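You operate a simulated robot arm through the tools that you are given. There is no shell and no other tool.

The job below is to be done with a simulated robot arm. You get a single attempt, and the scene is never put back.

TASK
Wind the teal spool full at the sewing machine, then switch off.
Fine: stand it in the black cup, push the white lever back, hold the blue button till the lever drops; leave the spool there. Where these are worked on the way, their far stop is far enough and under half their travel is too little: white lever.

The check looks at the end state, three seconds after you hand in, the way a careful person would. Anything else that was tipped, shoved, dropped, spilled or broken makes it a failure.

THE ROBOT
A 6-joint arm with a two-finger gripper, fixed in place. Base frame: the origin is on the floor under the middle of its stand, x ahead of it, y to its left, z up; the work surface is at about z = 0.78. Units: m, degrees, N and s.
It reaches about 1.417 m from its shoulder. Its first joint turns from -166.0 to 166.0 degrees. Payload 3.43 kg.
The TCP is the grasp point between the finger pads, 0.02 m short of the fingertips. In the tool frame z runs along the fingers and y along their closing line. The gripper opens to 0.19 m; its body begins 0.248 m behind the TCP.
Orientation is that of the tool frame in the base frame, as a unit quaternion [x, y, z, w]. With the fingers straight down and closing along the base's y, the tool's x points along the base's -x, its y along +y and its z along -z.

THE INTERFACE
- The arm moves only by the tool drive_tool. Its argument "steps" is a list of rows, each a list of 6 numbers: the shift along the tool's x, y, z in units of 30 mm (1.0 is 30 mm), then the turn, a rotation vector about the tool's x, y, z in units of 8 degrees (1.0 is 8 degrees). In form: [[x, y, z, rx, ry, rz], ...]. A call has 1 to 20 rows; each row shifts and turns the commanded pose from where the row before left it, along the tool's axes as they then stand. "hand" is the gripper command, from -1 (fully open) to 1 (shut), values between in proportion, set as the call begins (left out, the last holds). A call with a number of a shift or a turn outside -1 to 1 is refused whole. Rows are played at 5 a second. More than 0.05 m and 8.6 degrees between two rows, or a gripper value outside its range, and nothing of the call is played. Where a pose cannot be reached the arm comes as near as it can. A force on the tool above 90 N (or 10 N above the force at the start of the call, whichever is more), or a blocked arm, ends the call early, and 0.2 s more pass. Each finger travels about 0.153 m/s and halts on what it meets, pressing with about 30 N; the grip force reading is that of the motor and also rises with nothing between the fingers. The clock runs only during rows and for 0.2 s after the last one: add rows that do not move to give the fingers time. The reply holds the time, the measured pose of the TCP, the force on the tool along the base axes, the opening and the grip force, in the units named above and with some noise, with the torque about the TCP (base axes, N m) and any sound that the robot's microphone picked up.
- Cameras (640 x 400 px; columns grow to the right, rows downward): "scene" is fixed at [0.052, 0.6491, 1.3341]; the picture's right is [-0.75, -0.66, 0.00], its down [-0.30, 0.34, -0.89] and it looks along [0.59, -0.67, -0.45] (base axes); focal length 313 px, centre (320, 200). "wrist" rides on the gripper at [0.07, -0.008, -0.288] in the tool frame; the picture's right is [0.12, 0.99, 0.00], its down [-0.96, 0.12, -0.25] and it looks along [-0.24, 0.03, 0.97] (tool axes); focal length 261 px, centre (320, 200). There is no depth. A picture from a camera that has moved, and an enlarged one, comes with that camera's place and axes in the base frame and with its lens.
- capture(camera): a new picture of that camera. It takes no simulated time.
- slide_trunk(by): moves the trunk up (or, below 0, down) by that many m; the arm rides with it, the base frame stays. It gives what a move gives, with no picture.
- zoom(camera, box): a new picture of the part [left, top, right, bottom] of that camera's present view, enlarged. It takes no simulated time.
- sign_off(): hands the job in; it is judged then, once.

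Nothing tells you positions but the pictures and the camera data. Unless the task says otherwise, let go and move clear before handing in.

The tools are called by a JSON object that holds its "op" and its "data". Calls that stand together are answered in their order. drive_tool: Moves the arm, as the interface text tells. Its arguments: {"type":"object","properties":{"steps":{"type":"array","items":{"type":"array","items":{"type":"number"}}},"hand":{"type":"number"}},"required":["steps"]} The other tools are called the same way: slide_trunk (by) moves the trunk up or down; capture (camera) takes a picture; zoom (camera, box) takes an enlarged picture of a part of a camera's view; sign_off () hands the job in.

At the start:

```text
time_s: 0.0
position: [0.586, -0.6055, 1.0015]
tool_rot: [0.0, 1.0, 0.0, 0.0]
wrist_force: [0.3, 0.6, 0.6]
wrist_torque: [0.02, 0.0, 0.02]
width: 0.1898
gripper_force: 0.0
trunk travel left (down, up): [-0.275, 0.165]
```

scene: 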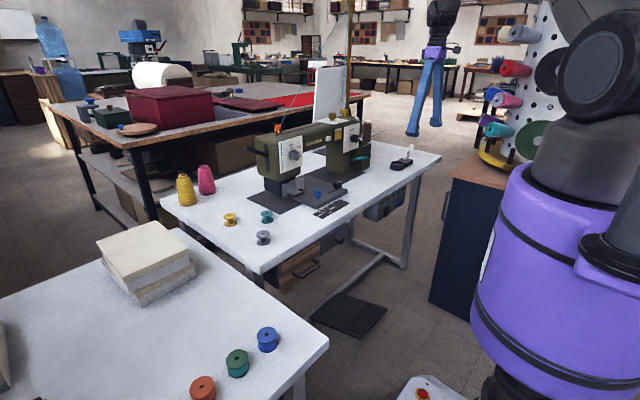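
wrist: 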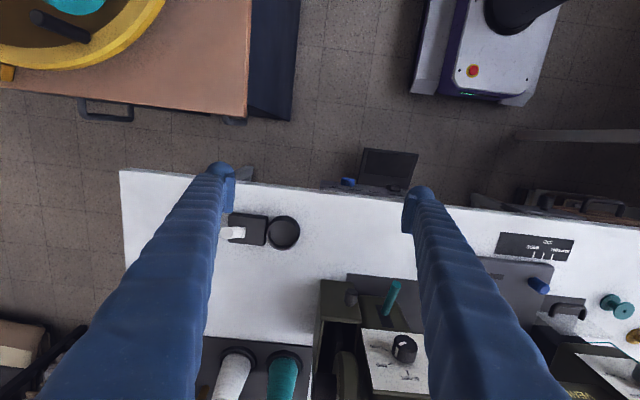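

I see a sewing machine on a white table, with a small black device (lever and cup) at its right end and several spools on the table. I'll take closer views before moving.

{"op": "zoom", "data": {"camera": "scene", "box": [220, 100, 440, 260]}}

{"op": "zoom", "data": {"camera": "scene", "box": [340, 120, 440, 190]}}

{"op": "zoom", "data": {"camera": "wrist", "box": [120, 150, 440, 350]}}

{"op": "zoom", "data": {"camera": "wrist", "box": [440, 200, 640, 400]}}

```text
2.50 times, centred on (330, 180) of scene
camera zoom: at [0.052, 0.6491, 1.3341], right [-0.75, -0.66, 0.0], down [-0.3, 0.34, -0.89], along [0.59, -0.67, -0.45], focal length 784 px, centre (295, 250)
```

zoom: 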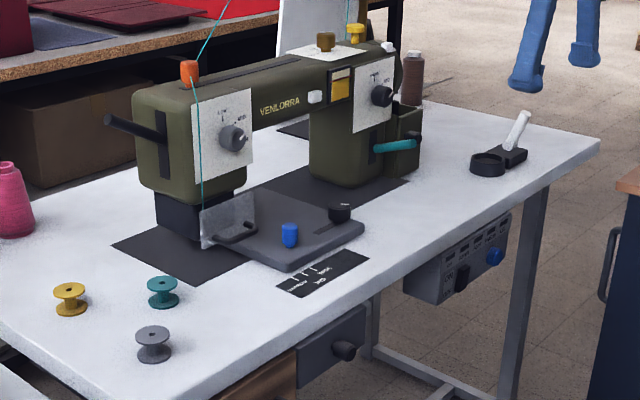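

```text
5.71 times, centred on (390, 155) of scene
camera zoom: at [0.052, 0.6491, 1.3341], right [-0.75, -0.66, 0.0], down [-0.3, 0.34, -0.89], along [0.59, -0.67, -0.45], focal length 1791 px, centre (-80, 457)
```

zoom: 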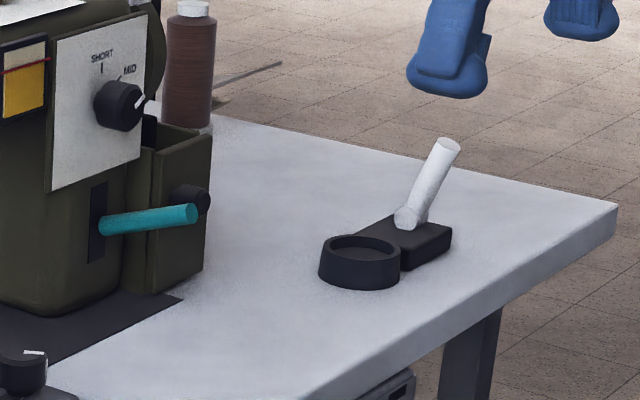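

```text
2.00 times, centred on (280, 250) of wrist
camera zoom: at [0.5154, -0.6137, 1.2905], right [-0.12, 0.99, 0.0], down [0.96, 0.12, 0.25], along [0.24, 0.03, -0.97], focal length 521 px, centre (400, 100)
```

zoom: 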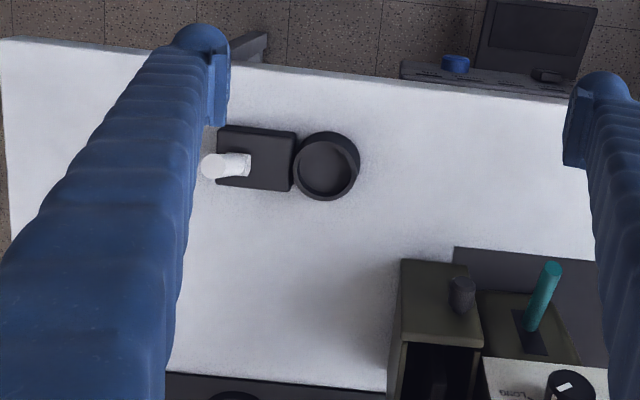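

```text
2.00 times, centred on (540, 300) of wrist
camera zoom: at [0.5154, -0.6137, 1.2905], right [-0.12, 0.99, 0.0], down [0.96, 0.12, 0.25], along [0.24, 0.03, -0.97], focal length 521 px, centre (-120, 0)
```

zoom: 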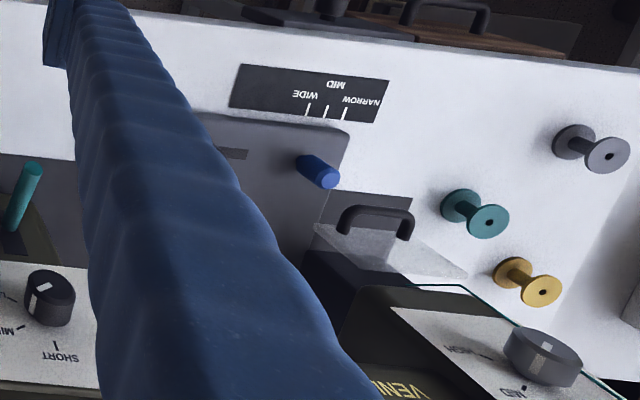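

The winder (black cup with white lever) sits at the right end of the table and the teal spool stands left of the machine bed. There are two blue candidates, a knob on the bed and one on the box under the table, so I'll look closer at both.

{"op": "zoom", "data": {"camera": "scene", "box": [350, 170, 430, 230]}}

{"op": "zoom", "data": {"camera": "scene", "box": [280, 170, 360, 220]}}

{"op": "zoom", "data": {"camera": "scene", "box": [210, 190, 310, 260]}}

{"op": "zoom", "data": {"camera": "wrist", "box": [300, 130, 440, 220]}}

{"op": "zoom", "data": {"camera": "scene", "box": [300, 280, 440, 400]}}

{"op": "zoom", "data": {"camera": "scene", "box": [240, 220, 380, 310]}}

```text
6.67 times, centred on (390, 200) of scene
camera zoom: at [0.052, 0.6491, 1.3341], right [-0.75, -0.66, 0.0], down [-0.3, 0.34, -0.89], along [0.59, -0.67, -0.45], focal length 2090 px, centre (-147, 200)
```

zoom: 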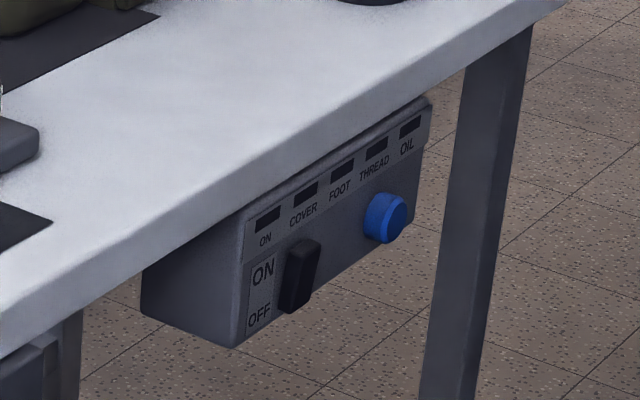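

```text
8.00 times, centred on (320, 195) of scene
camera zoom: at [0.052, 0.6491, 1.3341], right [-0.75, -0.66, 0.0], down [-0.3, 0.34, -0.89], along [0.59, -0.67, -0.45], focal length 2507 px, centre (320, 240)
```

zoom: 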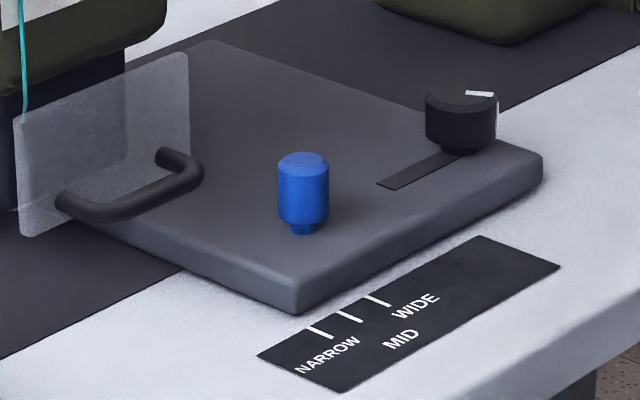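

```text
5.71 times, centred on (260, 225) of scene
camera zoom: at [0.052, 0.6491, 1.3341], right [-0.75, -0.66, 0.0], down [-0.3, 0.34, -0.89], along [0.59, -0.67, -0.45], focal length 1791 px, centre (663, 57)
```

zoom: 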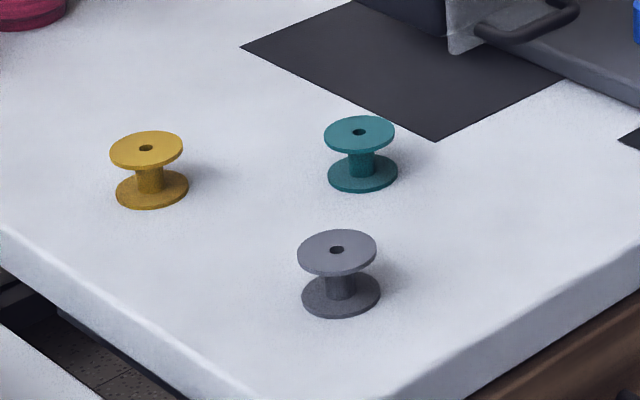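

```text
4.44 times, centred on (370, 175) of wrist
camera zoom: at [0.5154, -0.6137, 1.2905], right [-0.12, 0.99, 0.0], down [0.96, 0.12, 0.25], along [0.24, 0.03, -0.97], focal length 1158 px, centre (98, 311)
```

zoom: 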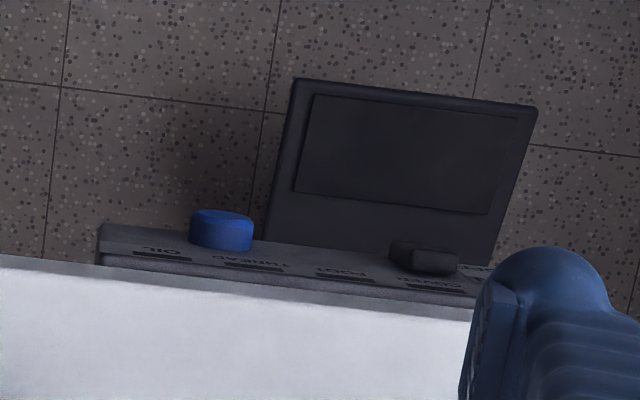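

```text
3.33 times, centred on (370, 340) of scene
camera zoom: at [0.052, 0.6491, 1.3341], right [-0.75, -0.66, 0.0], down [-0.3, 0.34, -0.89], along [0.59, -0.67, -0.45], focal length 1045 px, centre (153, -267)
```

zoom: 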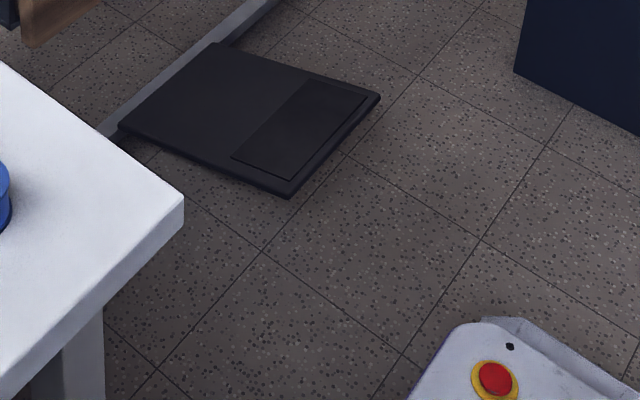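

```text
4.44 times, centred on (310, 265) of scene
camera zoom: at [0.052, 0.6491, 1.3341], right [-0.75, -0.66, 0.0], down [-0.3, 0.34, -0.89], along [0.59, -0.67, -0.45], focal length 1393 px, centre (364, -89)
```

zoom: 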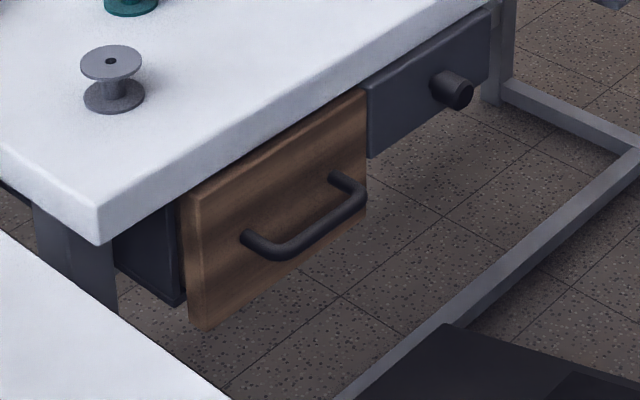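

The panel under the table edge has an ON/OFF paddle and a round blue button at about (0.61, -0.535, 0.68). The cup is at about (0.718, -0.666), and the lever tip leans towards me at about (0.69, -0.754, 0.88). I'll back the arm off and tilt it so the wrist camera can see the panel.

{"op": "drive_tool", "data": {"steps": [[0.9, 0.5, 0.3, 0, 0, 0], [0.9, 0.5, 0.3, 0, 0, 0], [0.9, 0.5, 0.3, 0, 0, 0], [0.9, 0.5, 0.3, 0, 0, 0], [0.9, 0.5, 0.3, 0, 0, 0], [0, 0, 0, 0, -1, 0], [0, 0, 0, 0, -1, 0], [0, 0, 0, 0, -1, 0], [0, 0, 0, 0, -1, 0], [0, 0, 0, 0, -1, 0]]}}

{"op": "capture", "data": {"camera": "wrist"}}

{"op": "capture", "data": {"camera": "scene"}}

```text
time_s: 2.2
position: [0.4499, -0.5311, 0.9577]
tool_rot: [0.001, 0.94, 0.001, 0.342]
wrist_force: [0.0, -0.6, -0.7]
wrist_torque: [-0.01, -0.01, 0.01]
width: 0.1901
gripper_force: 0.0
trunk travel left (down, up): [-0.275, 0.165]
```

```text
taken
camera wrist: at [0.2104, -0.5388, 1.1333], right [-0.09, 0.99, -0.08], down [0.58, 0.11, 0.81], along [0.81, 0.03, -0.58], focal length 261 px, centre (320, 200)
```

wrist: 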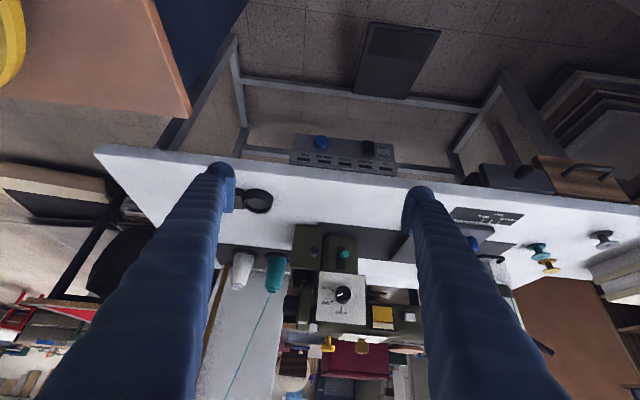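

```text
taken
```

scene: 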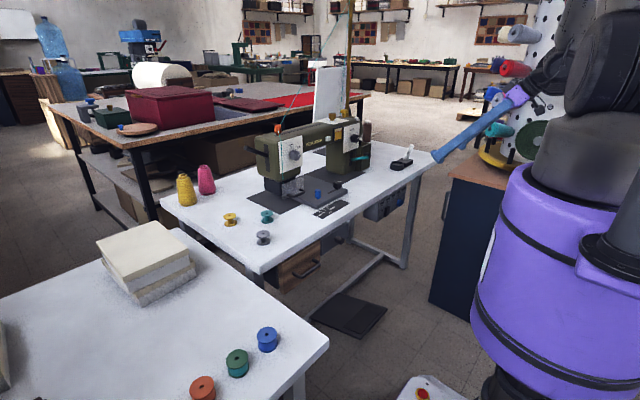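

{"op": "zoom", "data": {"camera": "wrist", "box": [280, 120, 410, 190]}}

{"op": "zoom", "data": {"camera": "wrist", "box": [200, 160, 300, 230]}}

{"op": "zoom", "data": {"camera": "wrist", "box": [430, 190, 570, 290]}}

```text
4.92 times, centred on (345, 155) of wrist
camera zoom: at [0.2104, -0.5388, 1.1333], right [-0.09, 0.99, -0.08], down [0.58, 0.11, 0.81], along [0.81, 0.03, -0.58], focal length 1283 px, centre (197, 422)
```

zoom: 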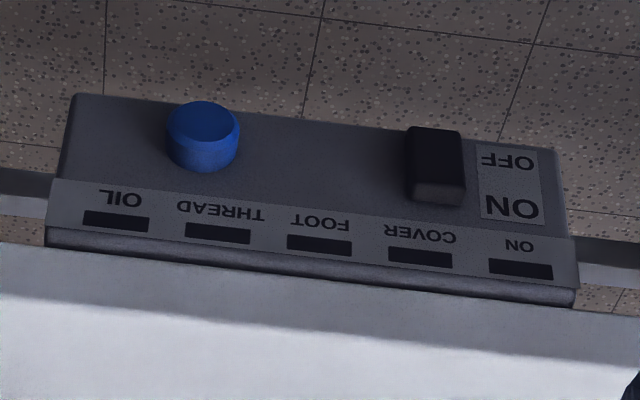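

```text
5.71 times, centred on (250, 195) of wrist
camera zoom: at [0.2104, -0.5388, 1.1333], right [-0.09, 0.99, -0.08], down [0.58, 0.11, 0.81], along [0.81, 0.03, -0.58], focal length 1489 px, centre (720, 229)
```

zoom: 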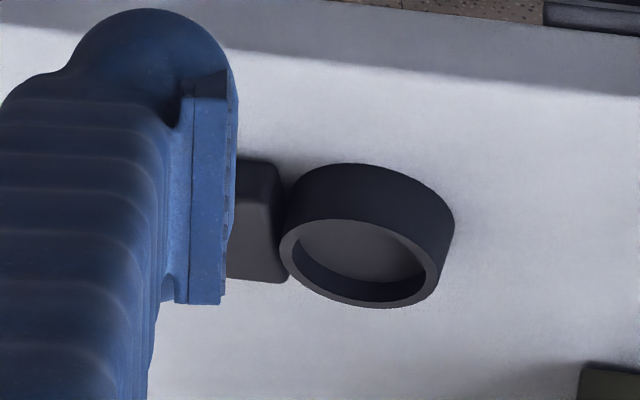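

```text
4.00 times, centred on (500, 240) of wrist
camera zoom: at [0.2104, -0.5388, 1.1333], right [-0.09, 0.99, -0.08], down [0.58, 0.11, 0.81], along [0.81, 0.03, -0.58], focal length 1043 px, centre (-400, 40)
```

zoom: 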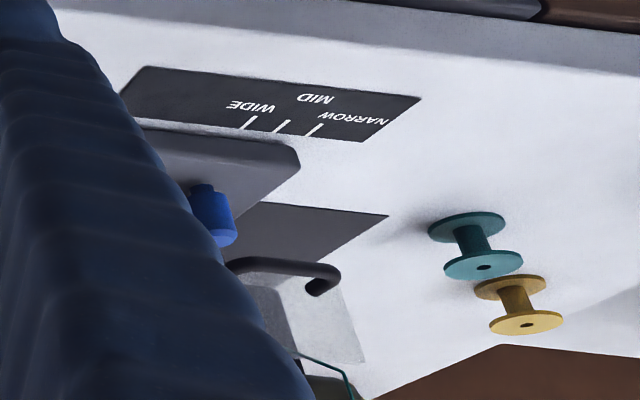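

The panel is readable, and every lamp including ON is dark. I'll go lower and look straight at it to judge the switch position.

{"op": "drive_tool", "data": {"steps": [[0.5, 0.2, 0.78, 0, 0, 0], [0.5, 0.2, 0.78, 0, 0, 0], [0.5, 0.2, 0.78, 0, 0, 0], [0.5, 0.2, 0.78, 0, 0, 0], [0.5, 0.2, 0.78, 0, 0, 0], [0.5, 0.2, 0.78, 0, 0, 0], [0.5, 0.2, 0.78, 0, 0, 0], [0.5, 0.2, 0.78, 0, 0, 0], [0, 0, 0, 0, -1, 0], [0, 0, 0, 0, -1, 0], [0, 0, 0, 0, -1, 0]]}}

{"op": "capture", "data": {"camera": "wrist"}}

{"op": "capture", "data": {"camera": "scene"}}

```text
time_s: 4.6
position: [0.5193, -0.6265, 0.7994]
tool_rot: [0.0, 0.849, 0.015, 0.529]
wrist_force: [0.0, 0.1, -0.3]
wrist_torque: [-0.02, 0.04, 0.0]
width: 0.19
gripper_force: 0.0
out of reach, approached as far as the arm can: row 3, 4, 5, 6, 7, 8, 9, 10, 11
trunk travel left (down, up): [-0.275, 0.165]
```

```text
taken
camera wrist: at [0.2301, -0.6404, 0.8631], right [-0.07, 0.99, -0.08], down [0.2, 0.1, 0.97], along [0.98, 0.05, -0.21], focal length 261 px, centre (320, 200)
```

wrist: 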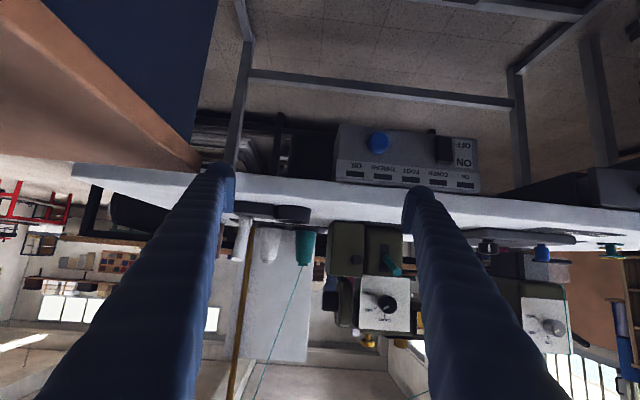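

```text
taken
```

scene: 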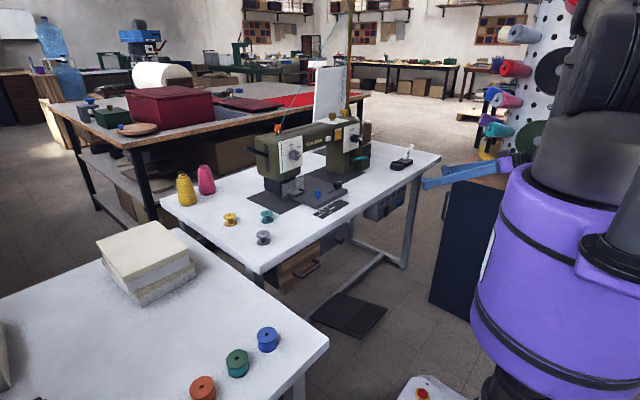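

The arm can't reach that low and that close in with the trunk at this height. I'll undo the tilt, go back up, and then lower the trunk instead.

{"op": "drive_tool", "data": {"steps": [[0, 0, 0, 0, 1, 0], [0, 0, 0, 0, 1, 0], [0, 0, 0, 0, 1, 0], [-0.5, 0, -0.78, 0, 0, 0], [-0.5, 0, -0.78, 0, 0, 0], [-0.5, 0, -0.78, 0, 0, 0]]}}

```text
time_s: 6.0
position: [0.5083, -0.626, 0.8808]
tool_rot: [0.0, 0.94, 0.001, 0.341]
wrist_force: [-1.1, -0.1, -0.1]
wrist_torque: [0.0, 0.03, 0.02]
width: 0.1898
gripper_force: 0.1
trunk travel left (down, up): [-0.275, 0.165]
```

The arm is back in reach. I'll shift towards y = -0.53 and then lower the trunk so it can work at panel height.

{"op": "drive_tool", "data": {"steps": [[-0.08, 0.85, -0.48, 0, 0, 0], [-0.08, 0.85, -0.48, 0, 0, 0], [-0.08, 0.85, -0.48, 0, 0, 0], [-0.08, 0.85, -0.48, 0, 0, 0]]}}

{"op": "slide_trunk", "data": {"by": -0.2}}

{"op": "capture", "data": {"camera": "wrist"}}

{"op": "capture", "data": {"camera": "scene"}}

```text
time_s: 7.0
position: [0.4783, -0.5236, 0.9314]
tool_rot: [0.0, 0.94, 0.0, 0.342]
wrist_force: [0.1, -0.6, 0.7]
wrist_torque: [0.02, -0.02, 0.01]
width: 0.1903
gripper_force: 0.0
trunk travel left (down, up): [-0.275, 0.165]
```

```text
time_s: 9.2
position: [0.4789, -0.5247, 0.7313]
tool_rot: [0.0, 0.94, 0.0, 0.342]
wrist_force: [-0.6, -0.1, 0.0]
wrist_torque: [-0.04, 0.0, -0.05]
width: 0.1902
gripper_force: 0.1
trunk travel left (down, up): [-0.075, 0.365]
```

```text
taken
camera wrist: at [0.2401, -0.5322, 0.9072], right [-0.09, 0.99, -0.08], down [0.58, 0.12, 0.81], along [0.81, 0.03, -0.58], focal length 261 px, centre (320, 200)
```

wrist: 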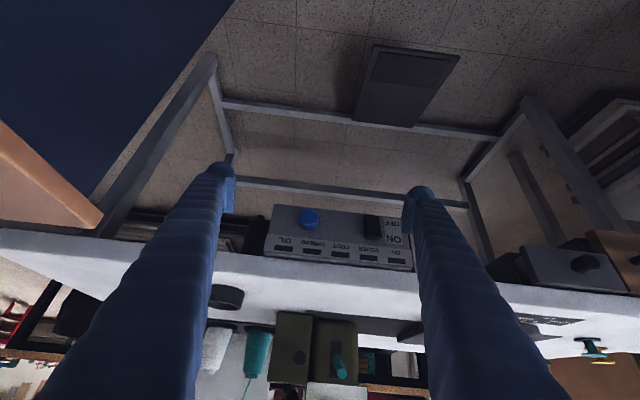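

```text
taken
```

scene: 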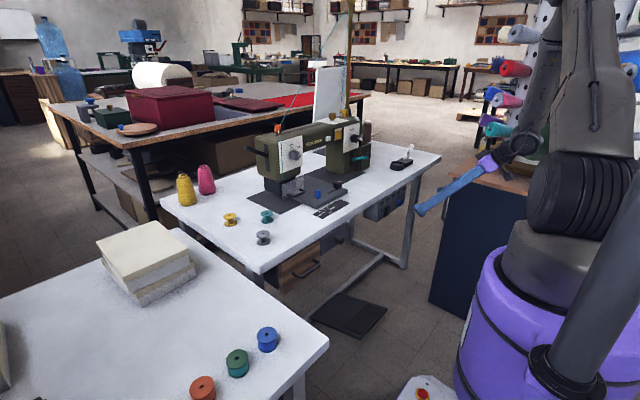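

{"op": "zoom", "data": {"camera": "wrist", "box": [255, 190, 425, 285]}}

{"op": "zoom", "data": {"camera": "wrist", "box": [350, 200, 420, 250]}}

```text
3.76 times, centred on (340, 238) of wrist
camera zoom: at [0.2401, -0.5322, 0.9072], right [-0.09, 0.99, -0.08], down [0.58, 0.12, 0.81], along [0.81, 0.03, -0.58], focal length 981 px, centre (245, 59)
```

zoom: 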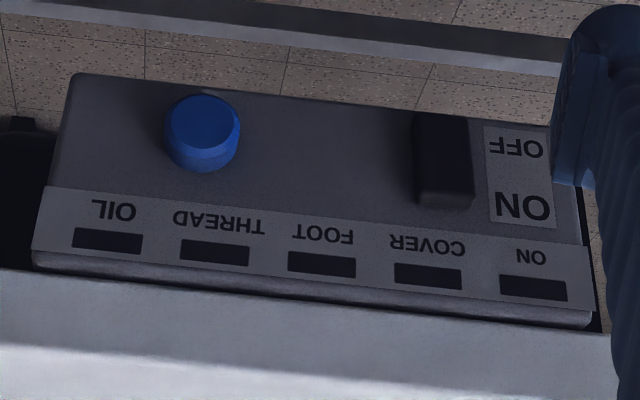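

```text
8.00 times, centred on (385, 225) of wrist
camera zoom: at [0.2401, -0.5322, 0.9072], right [-0.09, 0.99, -0.08], down [0.58, 0.12, 0.81], along [0.81, 0.03, -0.58], focal length 2085 px, centre (-200, 0)
```

zoom: 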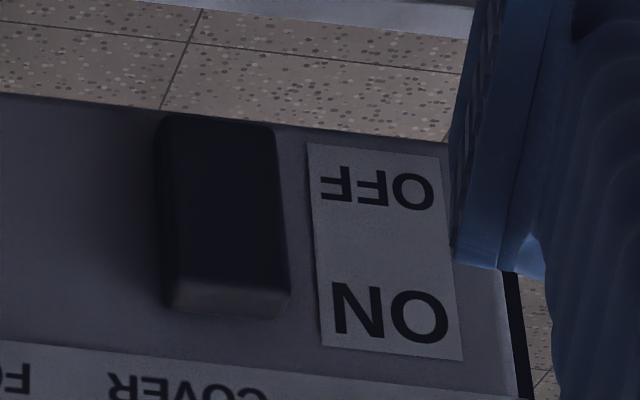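

{"op": "zoom", "data": {"camera": "scene", "box": [365, 185, 415, 220]}}

{"op": "zoom", "data": {"camera": "scene", "box": [380, 135, 430, 175]}}

{"op": "zoom", "data": {"camera": "wrist", "box": [290, 200, 420, 275]}}

```text
11.43 times, centred on (390, 202) of scene
camera zoom: at [0.052, 0.6491, 1.3341], right [-0.75, -0.66, 0.0], down [-0.3, 0.34, -0.89], along [0.59, -0.67, -0.45], focal length 3582 px, centre (-480, 171)
```

zoom: 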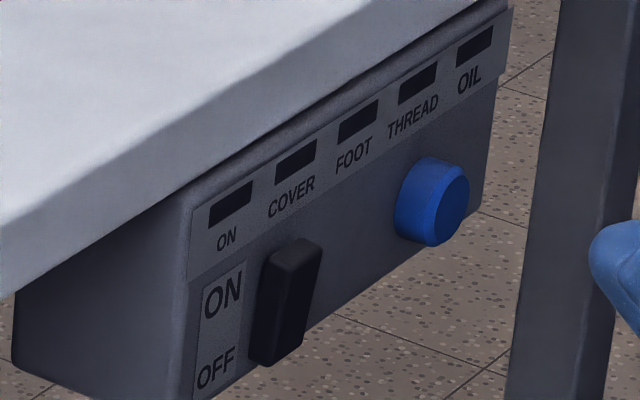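

```text
10.00 times, centred on (405, 155) of scene
camera zoom: at [0.052, 0.6491, 1.3341], right [-0.75, -0.66, 0.0], down [-0.3, 0.34, -0.89], along [0.59, -0.67, -0.45], focal length 3134 px, centre (-530, 650)
```

zoom: 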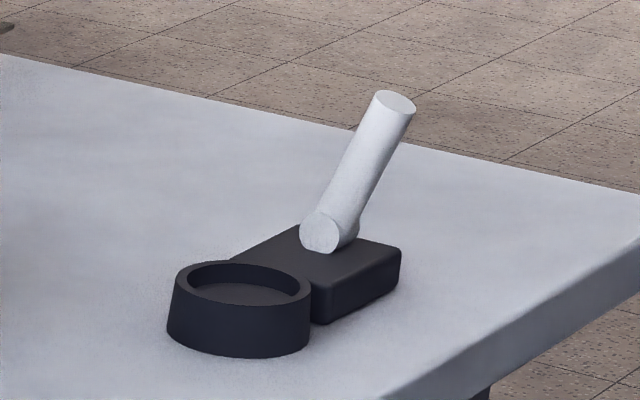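

```text
4.92 times, centred on (355, 238) of wrist
camera zoom: at [0.2401, -0.5322, 0.9072], right [-0.09, 0.99, -0.08], down [0.58, 0.12, 0.81], along [0.81, 0.03, -0.58], focal length 1283 px, centre (148, 15)
```

zoom: 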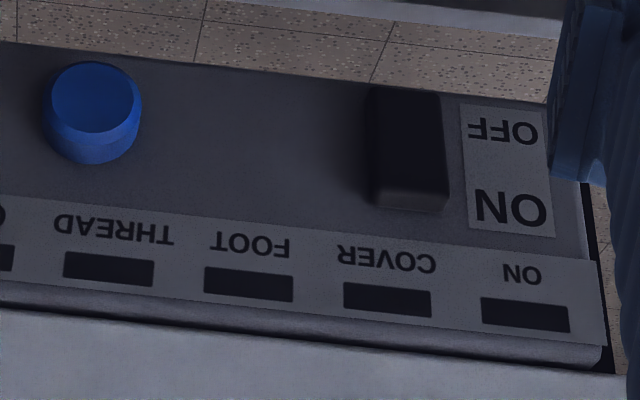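

The rocker's top (ON) end stands proud and its bottom is pressed in, so the power is off, which matches the dark ON lamp. The rocker is at about (0.613, -0.425, 0.655–0.698) and the blue button face at about (0.608, -0.535, 0.678). I'll close the fingers to use as a poker and check their shape.

{"op": "drive_tool", "data": {"steps": [[0, 0, 0, 0, 0, 0], [0, 0, 0, 0, 0, 0], [0, 0, 0, 0, 0, 0], [0, 0, 0, 0, 0, 0]], "hand": 1}}

{"op": "capture", "data": {"camera": "wrist"}}

{"op": "zoom", "data": {"camera": "scene", "box": [380, 140, 560, 240]}}

```text
time_s: 10.2
position: [0.4798, -0.5243, 0.7308]
tool_rot: [0.0, 0.94, -0.001, 0.342]
wrist_force: [-0.3, -0.1, 0.4]
wrist_torque: [0.02, 0.02, 0.0]
width: 0.0002
gripper_force: 29.9
trunk travel left (down, up): [-0.075, 0.365]
```

```text
taken
camera wrist: at [0.2401, -0.5322, 0.9069], right [-0.09, 0.99, -0.08], down [0.58, 0.12, 0.81], along [0.81, 0.03, -0.58], focal length 261 px, centre (320, 200)
```

wrist: 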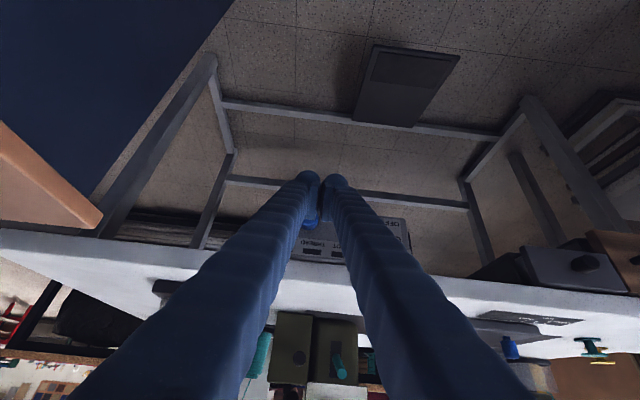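

```text
3.56 times, centred on (470, 190) of scene
camera zoom: at [0.052, 0.6491, 1.3341], right [-0.75, -0.66, 0.0], down [-0.3, 0.34, -0.89], along [0.59, -0.67, -0.45], focal length 1114 px, centre (-213, 236)
```

zoom: 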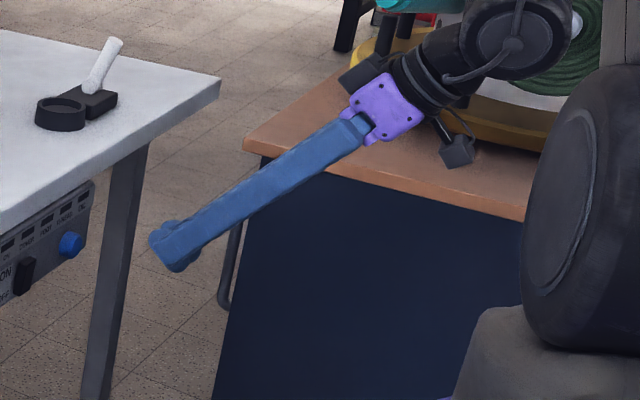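

{"op": "zoom", "data": {"camera": "scene", "box": [410, 180, 460, 220]}}

{"op": "zoom", "data": {"camera": "wrist", "box": [270, 150, 390, 230]}}

```text
10.00 times, centred on (435, 200) of scene
camera zoom: at [0.052, 0.6491, 1.3341], right [-0.75, -0.66, 0.0], down [-0.3, 0.34, -0.89], along [0.59, -0.67, -0.45], focal length 3134 px, centre (-830, 200)
```

zoom: 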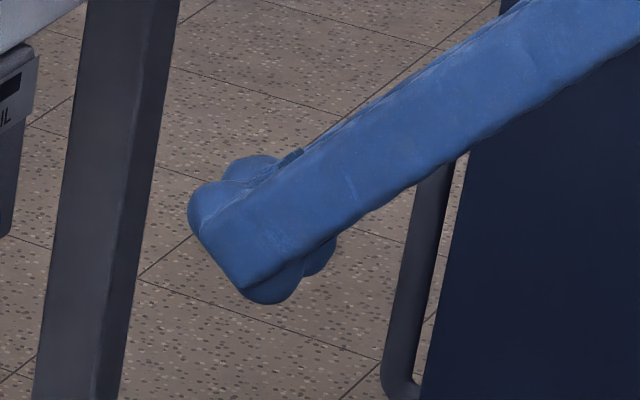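

```text
5.00 times, centred on (330, 190) of wrist
camera zoom: at [0.2401, -0.5322, 0.9069], right [-0.09, 0.99, -0.08], down [0.58, 0.12, 0.81], along [0.81, 0.03, -0.58], focal length 1303 px, centre (270, 250)
```

zoom: 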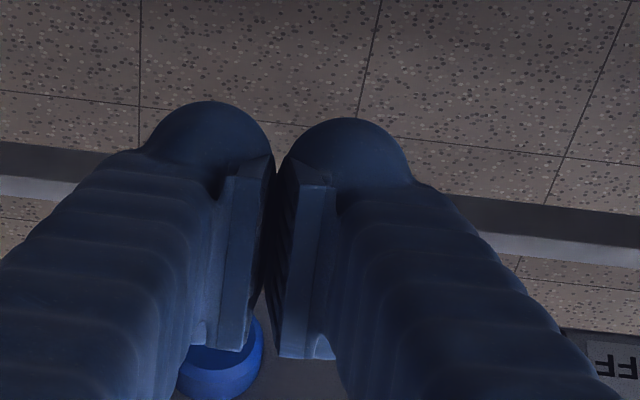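

The closed fingers make a blunt tip about 6 cm wide in y, with its forward corner roughly 25 mm ahead of the TCP at this tilt. I'll lower the trunk a little more for reach and line up in front of the rocker's top half.

{"op": "slide_trunk", "data": {"by": -0.07}}

{"op": "drive_tool", "data": {"steps": [[-0.677, 0.8275, 0.23, 0, 0, 0], [-0.677, 0.8275, 0.23, 0, 0, 0], [-0.677, 0.8275, 0.23, 0, 0, 0], [-0.677, 0.8275, 0.23, 0, 0, 0]]}}

{"op": "capture", "data": {"camera": "wrist"}}

{"op": "zoom", "data": {"camera": "scene", "box": [350, 160, 450, 230]}}

```text
time_s: 11.2
position: [0.478, -0.5247, 0.6613]
tool_rot: [0.0, 0.94, 0.0, 0.342]
wrist_force: [0.0, 0.2, 0.6]
wrist_torque: [0.0, -0.02, 0.01]
width: 0.0
gripper_force: 30.2
trunk travel left (down, up): [-0.005, 0.435]
```

```text
time_s: 12.2
position: [0.5586, -0.4244, 0.6933]
tool_rot: [0.001, 0.94, 0.0, 0.341]
wrist_force: [0.1, -1.0, 0.7]
wrist_torque: [0.09, -0.03, 0.1]
width: 0.0
gripper_force: 30.0
trunk travel left (down, up): [-0.005, 0.435]
```

```text
taken
camera wrist: at [0.3193, -0.4324, 0.8683], right [-0.09, 0.99, -0.08], down [0.58, 0.11, 0.81], along [0.81, 0.03, -0.58], focal length 261 px, centre (320, 200)
```

wrist: 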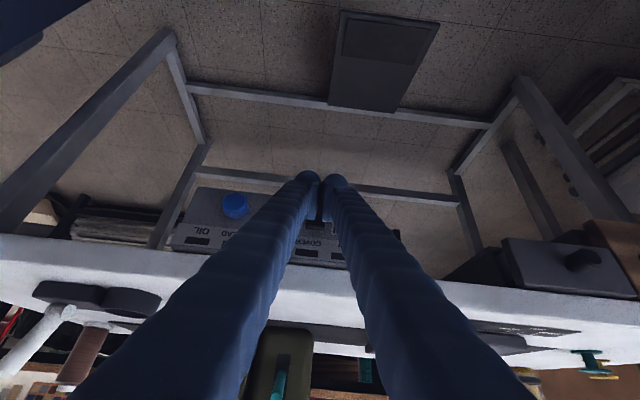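

```text
5.71 times, centred on (400, 195) of scene
camera zoom: at [0.052, 0.6491, 1.3341], right [-0.75, -0.66, 0.0], down [-0.3, 0.34, -0.89], along [0.59, -0.67, -0.45], focal length 1791 px, centre (-137, 229)
```

zoom: 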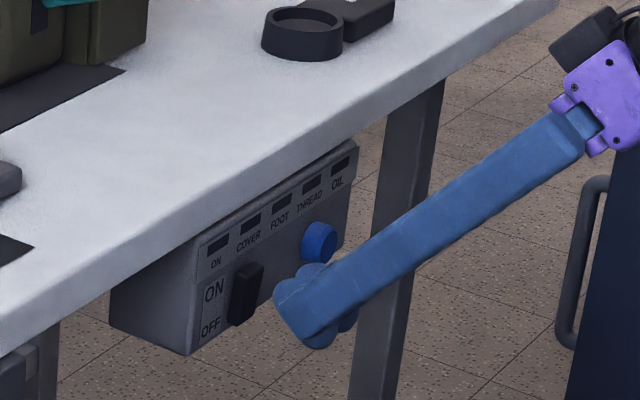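

The fingers are lined up in front of the rocker's ON half. I'll advance in small +x steps and watch the force.

{"op": "drive_tool", "data": {"steps": [[-0.255, 0, 0.2144, 0, 0, 0], [-0.128, 0, 0.107, 0, 0, 0], [-0.077, 0, 0.064, 0, 0, 0], [-0.077, 0, 0.064, 0, 0, 0]]}}

{"op": "zoom", "data": {"camera": "scene", "box": [365, 185, 415, 220]}}

```text
time_s: 13.2
position: [0.5802, -0.4258, 0.6909]
tool_rot: [0.0, 0.94, 0.0, 0.342]
wrist_force: [0.5, -0.3, 0.2]
wrist_torque: [0.03, 0.02, 0.01]
width: 0.0
gripper_force: 30.0
trunk travel left (down, up): [-0.005, 0.435]
```

```text
11.43 times, centred on (390, 202) of scene
camera zoom: at [0.052, 0.6491, 1.3341], right [-0.75, -0.66, 0.0], down [-0.3, 0.34, -0.89], along [0.59, -0.67, -0.45], focal length 3582 px, centre (-480, 171)
```

zoom: 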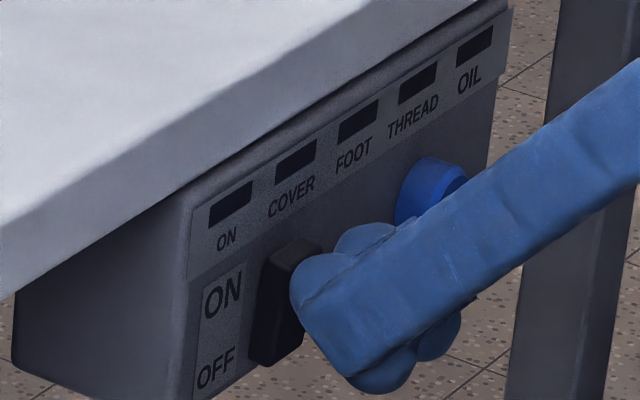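

{"op": "drive_tool", "data": {"steps": [[-0.077, 0, 0.064, 0, 0, 0], [-0.077, 0, 0.064, 0, 0, 0]]}}

{"op": "zoom", "data": {"camera": "scene", "box": [365, 185, 415, 220]}}

```text
time_s: 13.8
position: [0.5858, -0.4243, 0.6919]
tool_rot: [0.0, 0.94, 0.0, 0.342]
wrist_force: [0.1, 0.1, 0.6]
wrist_torque: [-0.01, -0.01, 0.03]
width: 0.0001
gripper_force: 29.9
trunk travel left (down, up): [-0.005, 0.435]
```

```text
11.43 times, centred on (390, 202) of scene
camera zoom: at [0.052, 0.6491, 1.3341], right [-0.75, -0.66, 0.0], down [-0.3, 0.34, -0.89], along [0.59, -0.67, -0.45], focal length 3582 px, centre (-480, 171)
```

zoom: 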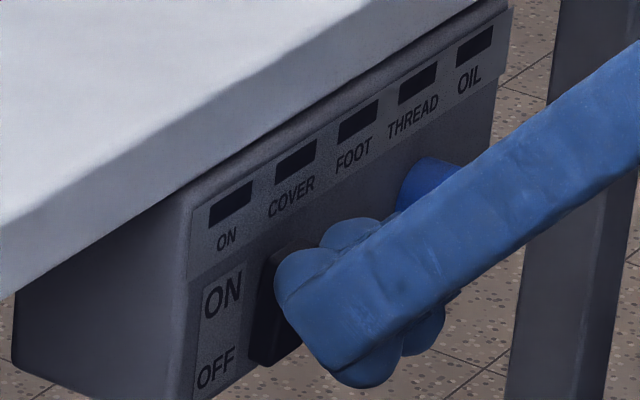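

{"op": "drive_tool", "data": {"steps": [[-0.077, 0, 0.064, 0, 0, 0], [-0.077, 0, 0.064, 0, 0, 0]]}}

{"op": "zoom", "data": {"camera": "scene", "box": [365, 185, 415, 220]}}

```text
time_s: 14.4
position: [0.5901, -0.4232, 0.6933]
tool_rot: [0.001, 0.94, 0.0, 0.341]
wrist_force: [-18.7, -0.1, 4.2]
wrist_torque: [-0.04, -0.16, 0.0]
width: 0.0058
gripper_force: 34.4
trunk travel left (down, up): [-0.005, 0.435]
```

```text
11.43 times, centred on (390, 202) of scene
camera zoom: at [0.052, 0.6491, 1.3341], right [-0.75, -0.66, 0.0], down [-0.3, 0.34, -0.89], along [0.59, -0.67, -0.45], focal length 3582 px, centre (-480, 171)
```

zoom: 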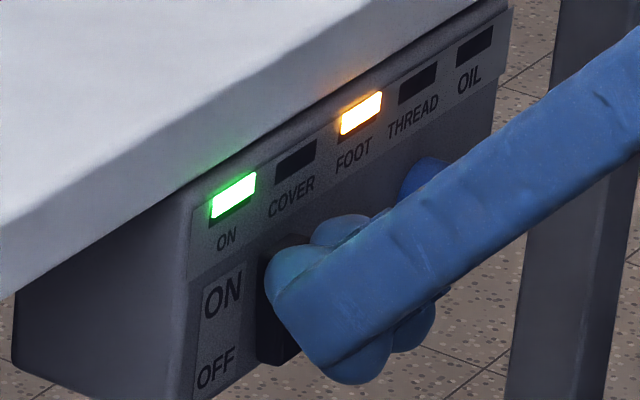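

The ON lamp is green and the FOOT lamp is amber, so power is on. I'll back off and check the rocker.

{"op": "drive_tool", "data": {"steps": [[0.255, 0, -0.2144, 0, 0, 0], [0.51, 0, -0.43, 0, 0, 0], [0.51, 0, -0.43, 0, 0, 0], [0.51, 0, -0.43, 0, 0, 0]]}}

{"op": "zoom", "data": {"camera": "scene", "box": [365, 185, 415, 220]}}

{"op": "zoom", "data": {"camera": "scene", "box": [240, 100, 380, 210]}}

```text
time_s: 15.4
position: [0.5218, -0.4259, 0.6921]
tool_rot: [-0.001, 0.94, 0.002, 0.341]
wrist_force: [0.6, 0.6, 0.4]
wrist_torque: [-0.05, 0.05, -0.04]
width: 0.0001
gripper_force: 34.1
trunk travel left (down, up): [-0.005, 0.435]
```

```text
11.43 times, centred on (390, 202) of scene
camera zoom: at [0.052, 0.6491, 1.3341], right [-0.75, -0.66, 0.0], down [-0.3, 0.34, -0.89], along [0.59, -0.67, -0.45], focal length 3582 px, centre (-480, 171)
```

zoom: 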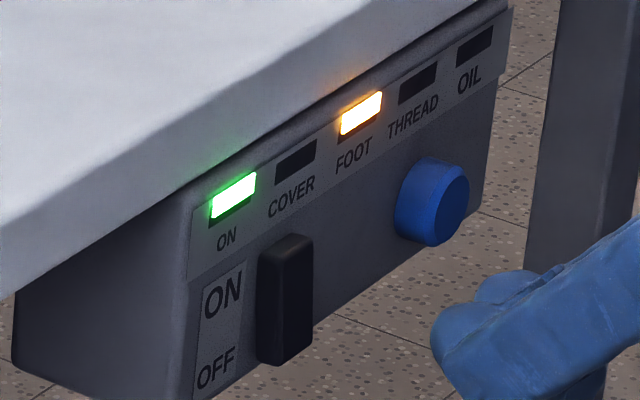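

```text
3.64 times, centred on (310, 155) of scene
camera zoom: at [0.052, 0.6491, 1.3341], right [-0.75, -0.66, 0.0], down [-0.3, 0.34, -0.89], along [0.59, -0.67, -0.45], focal length 1140 px, centre (356, 364)
```

zoom: 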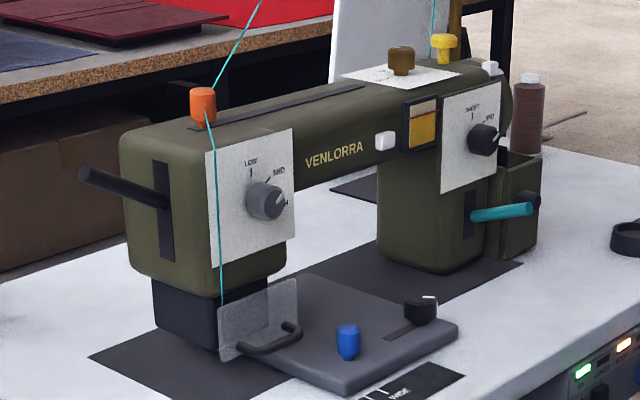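

The rocker now stays at ON. Next I'll raise the trunk, straighten the tool, and travel high in front of the machine to the teal spool at about (0.80, 0.073).

{"op": "slide_trunk", "data": {"by": 0.33}}

{"op": "drive_tool", "data": {"steps": [[0, 0, 0, 0, 1, 0], [0, 0, 0, 0, 1, 0], [0, 0, 0, 0, 1, 0], [0, 0, 0, 0, 1, 0], [0, 0, 0, 0, 1, 0], [0, 0, 0, 0, 0, 0]], "hand": 0}}

```text
time_s: 18.7
position: [0.5214, -0.4258, 1.0231]
tool_rot: [0.001, 0.94, 0.001, 0.342]
wrist_force: [-0.5, -0.5, 0.1]
wrist_torque: [0.01, -0.01, 0.0]
width: 0.0
gripper_force: 34.3
trunk travel left (down, up): [-0.335, 0.105]
```

```text
time_s: 20.1
position: [0.5222, -0.425, 1.0237]
tool_rot: [0.0, 1.0, 0.002, 0.0]
wrist_force: [-1.7, -0.1, 0.3]
wrist_torque: [0.14, -0.2, 0.01]
width: 0.095
gripper_force: 0.0
trunk travel left (down, up): [-0.335, 0.105]
```

Clear and straight. I'll travel along y in front of the machine at z ≈ 1.02.

{"op": "drive_tool", "data": {"steps": [[-0.2, 0.976, 0, 0, 0, 0], [-0.2, 0.976, 0, 0, 0, 0], [-0.2, 0.976, 0, 0, 0, 0], [-0.2, 0.976, 0, 0, 0, 0], [-0.2, 0.976, 0, 0, 0, 0], [-0.2, 0.976, 0, 0, 0, 0], [-0.2, 0.976, 0, 0, 0, 0], [-0.2, 0.976, 0, 0, 0, 0], [-0.2, 0.976, 0, 0, 0, 0], [-0.2, 0.976, 0, 0, 0, 0], [-0.2, 0.976, 0, 0, 0, 0], [-0.2, 0.976, 0, 0, 0, 0], [-0.2, 0.976, 0, 0, 0, 0], [-0.2, 0.976, 0, 0, 0, 0], [-0.2, 0.976, 0, 0, 0, 0], [-0.2, 0.976, 0, 0, 0, 0], [-0.2, 0.976, 0, 0, 0, 0]]}}

{"op": "capture", "data": {"camera": "wrist"}}

{"op": "capture", "data": {"camera": "scene"}}

```text
time_s: 23.7
position: [0.6244, 0.0738, 1.0228]
tool_rot: [-0.001, 1.0, 0.001, -0.001]
wrist_force: [-0.3, 0.6, 0.2]
wrist_torque: [-0.05, 0.03, 0.0]
width: 0.0951
gripper_force: 0.0
trunk travel left (down, up): [-0.335, 0.105]
```

```text
taken
camera wrist: at [0.5542, 0.065, 1.3112], right [-0.12, 0.99, 0.0], down [0.96, 0.12, 0.24], along [0.24, 0.03, -0.97], focal length 261 px, centre (320, 200)
```

wrist: 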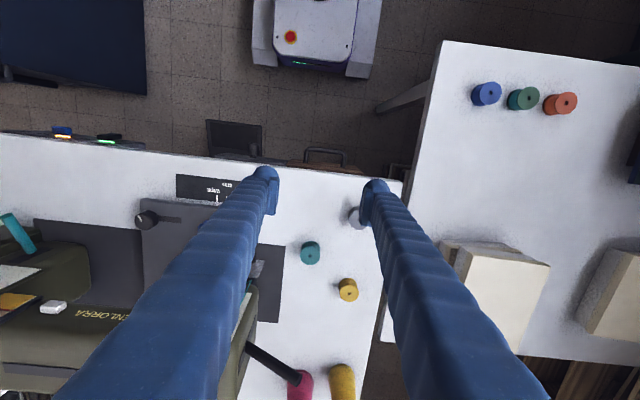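

```text
taken
```

scene: 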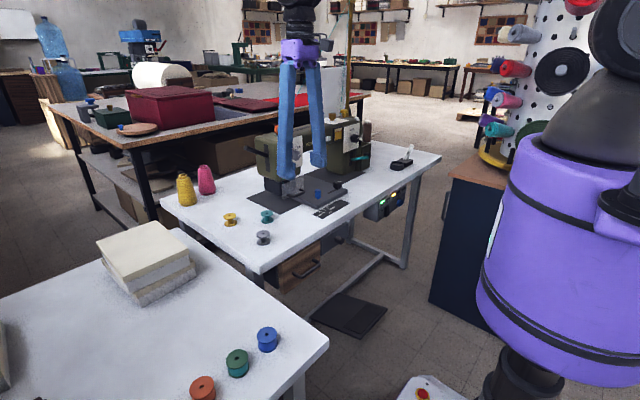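

{"op": "zoom", "data": {"camera": "wrist", "box": [270, 190, 390, 310]}}

{"op": "zoom", "data": {"camera": "scene", "box": [210, 190, 310, 260]}}

```text
3.33 times, centred on (330, 250) of wrist
camera zoom: at [0.5542, 0.065, 1.3112], right [-0.12, 0.99, 0.0], down [0.96, 0.12, 0.24], along [0.24, 0.03, -0.97], focal length 869 px, centre (287, 33)
```

zoom: 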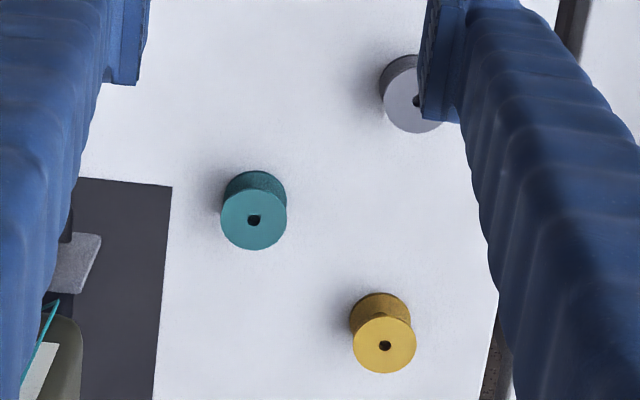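

```text
5.71 times, centred on (260, 225) of scene
camera zoom: at [0.052, 0.6491, 1.3341], right [-0.75, -0.66, 0.0], down [-0.3, 0.34, -0.89], along [0.59, -0.67, -0.45], focal length 1791 px, centre (663, 57)
```

zoom: 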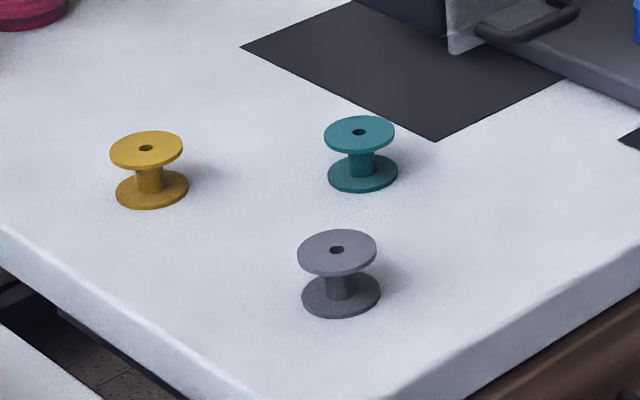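

The teal spool's axis is at about (0.800, 0.074) with its top at z ≈ 0.813, and the black foot lever tip is behind it at about x = 0.877, clear of the fingers. I'll move above it and descend part way.

{"op": "drive_tool", "data": {"steps": [[-0.9745, 0.003, 0, 0, 0, 0], [-0.9745, 0.003, 0, 0, 0, 0], [-0.9745, 0.003, 0, 0, 0, 0], [-0.9745, 0.003, 0, 0, 0, 0], [-0.9745, 0.003, 0, 0, 0, 0], [-0.9745, 0.003, 0, 0, 0, 0], [0, 0, 0.95, 0, 0, 0], [0, 0, 0.95, 0, 0, 0], [0, 0, 0.95, 0, 0, 0], [0, 0, 0.95, 0, 0, 0]]}}

{"op": "capture", "data": {"camera": "wrist"}}

{"op": "zoom", "data": {"camera": "scene", "box": [210, 110, 370, 250]}}

```text
time_s: 25.9
position: [0.7987, 0.0743, 0.9094]
tool_rot: [-0.002, 1.0, 0.001, 0.0]
wrist_force: [-0.2, 0.1, 0.2]
wrist_torque: [-0.02, 0.1, 0.01]
width: 0.0952
gripper_force: 0.0
trunk travel left (down, up): [-0.335, 0.105]
```

```text
taken
camera wrist: at [0.7297, 0.0649, 1.1978], right [-0.12, 0.99, 0.0], down [0.96, 0.12, 0.24], along [0.24, 0.03, -0.97], focal length 261 px, centre (320, 200)
```

wrist: 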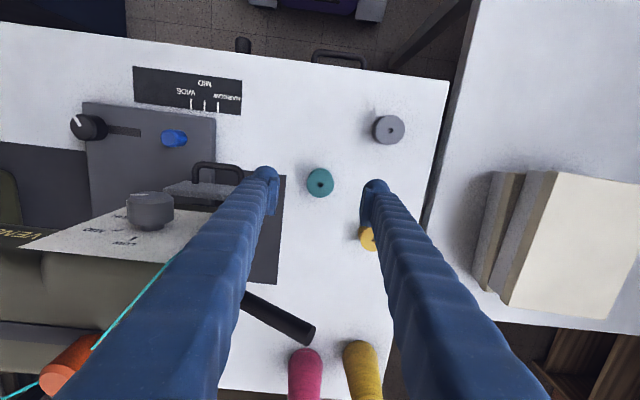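

```text
2.86 times, centred on (290, 180) of scene
camera zoom: at [0.052, 0.6491, 1.3341], right [-0.75, -0.66, 0.0], down [-0.3, 0.34, -0.89], along [0.59, -0.67, -0.45], focal length 896 px, centre (406, 257)
```

zoom: 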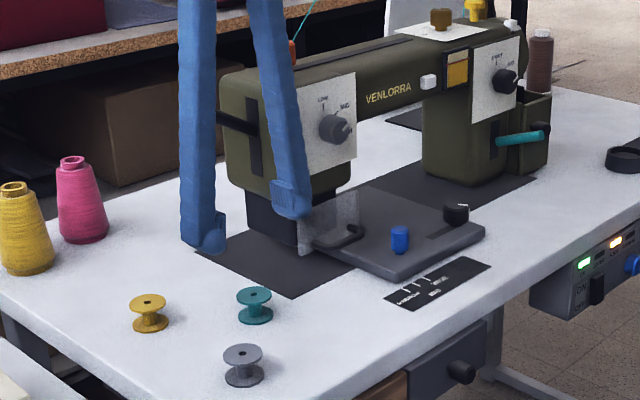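

{"op": "zoom", "data": {"camera": "wrist", "box": [280, 150, 360, 210]}}

```text
6.67 times, centred on (320, 180) of wrist
camera zoom: at [0.7297, 0.0649, 1.1978], right [-0.12, 0.99, 0.0], down [0.96, 0.12, 0.24], along [0.24, 0.03, -0.97], focal length 1738 px, centre (320, 333)
```

zoom: 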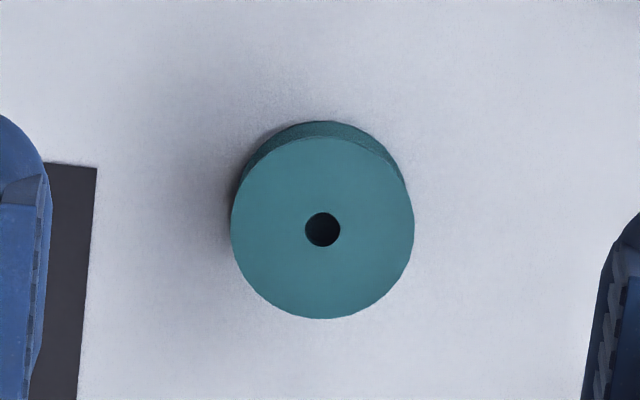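

Alignment is within 2 mm. I'll descend so the fingertips overlap only the top half of the spool, then close.

{"op": "drive_tool", "data": {"steps": [[-0.08, 0, 0.9, 0, 0, 0], [0, 0, 0.9, 0, 0, 0], [0, 0, 0.9, 0, 0, 0], [0, 0, 0.41, 0, 0, 0], [0, 0, 0, 0, 0, 0]]}}

{"op": "capture", "data": {"camera": "wrist"}}

{"op": "zoom", "data": {"camera": "scene", "box": [230, 180, 310, 240]}}

```text
time_s: 27.1
position: [0.802, 0.0736, 0.8159]
tool_rot: [0.0, 1.0, 0.0, -0.001]
wrist_force: [-0.2, -0.5, 0.2]
wrist_torque: [0.0, 0.0, -0.01]
width: 0.095
gripper_force: 0.1
trunk travel left (down, up): [-0.335, 0.105]
```

```text
taken
camera wrist: at [0.7313, 0.0652, 1.1045], right [-0.12, 0.99, 0.0], down [0.96, 0.12, 0.25], along [0.24, 0.03, -0.97], focal length 261 px, centre (320, 200)
```

wrist: 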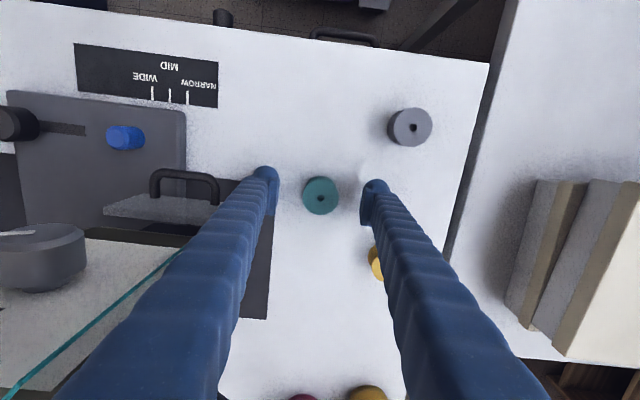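

```text
6.67 times, centred on (270, 210) of scene
camera zoom: at [0.052, 0.6491, 1.3341], right [-0.75, -0.66, 0.0], down [-0.3, 0.34, -0.89], along [0.59, -0.67, -0.45], focal length 2090 px, centre (653, 133)
```

zoom: 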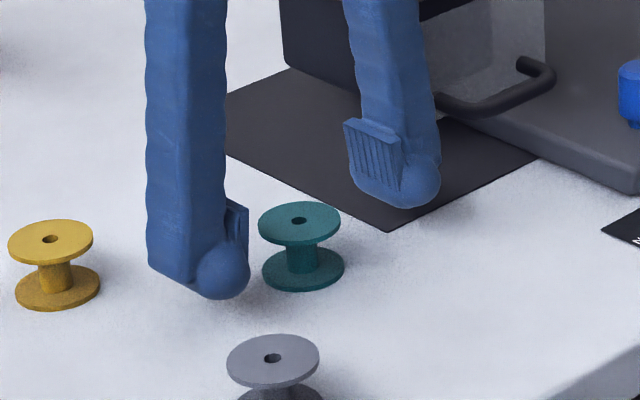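

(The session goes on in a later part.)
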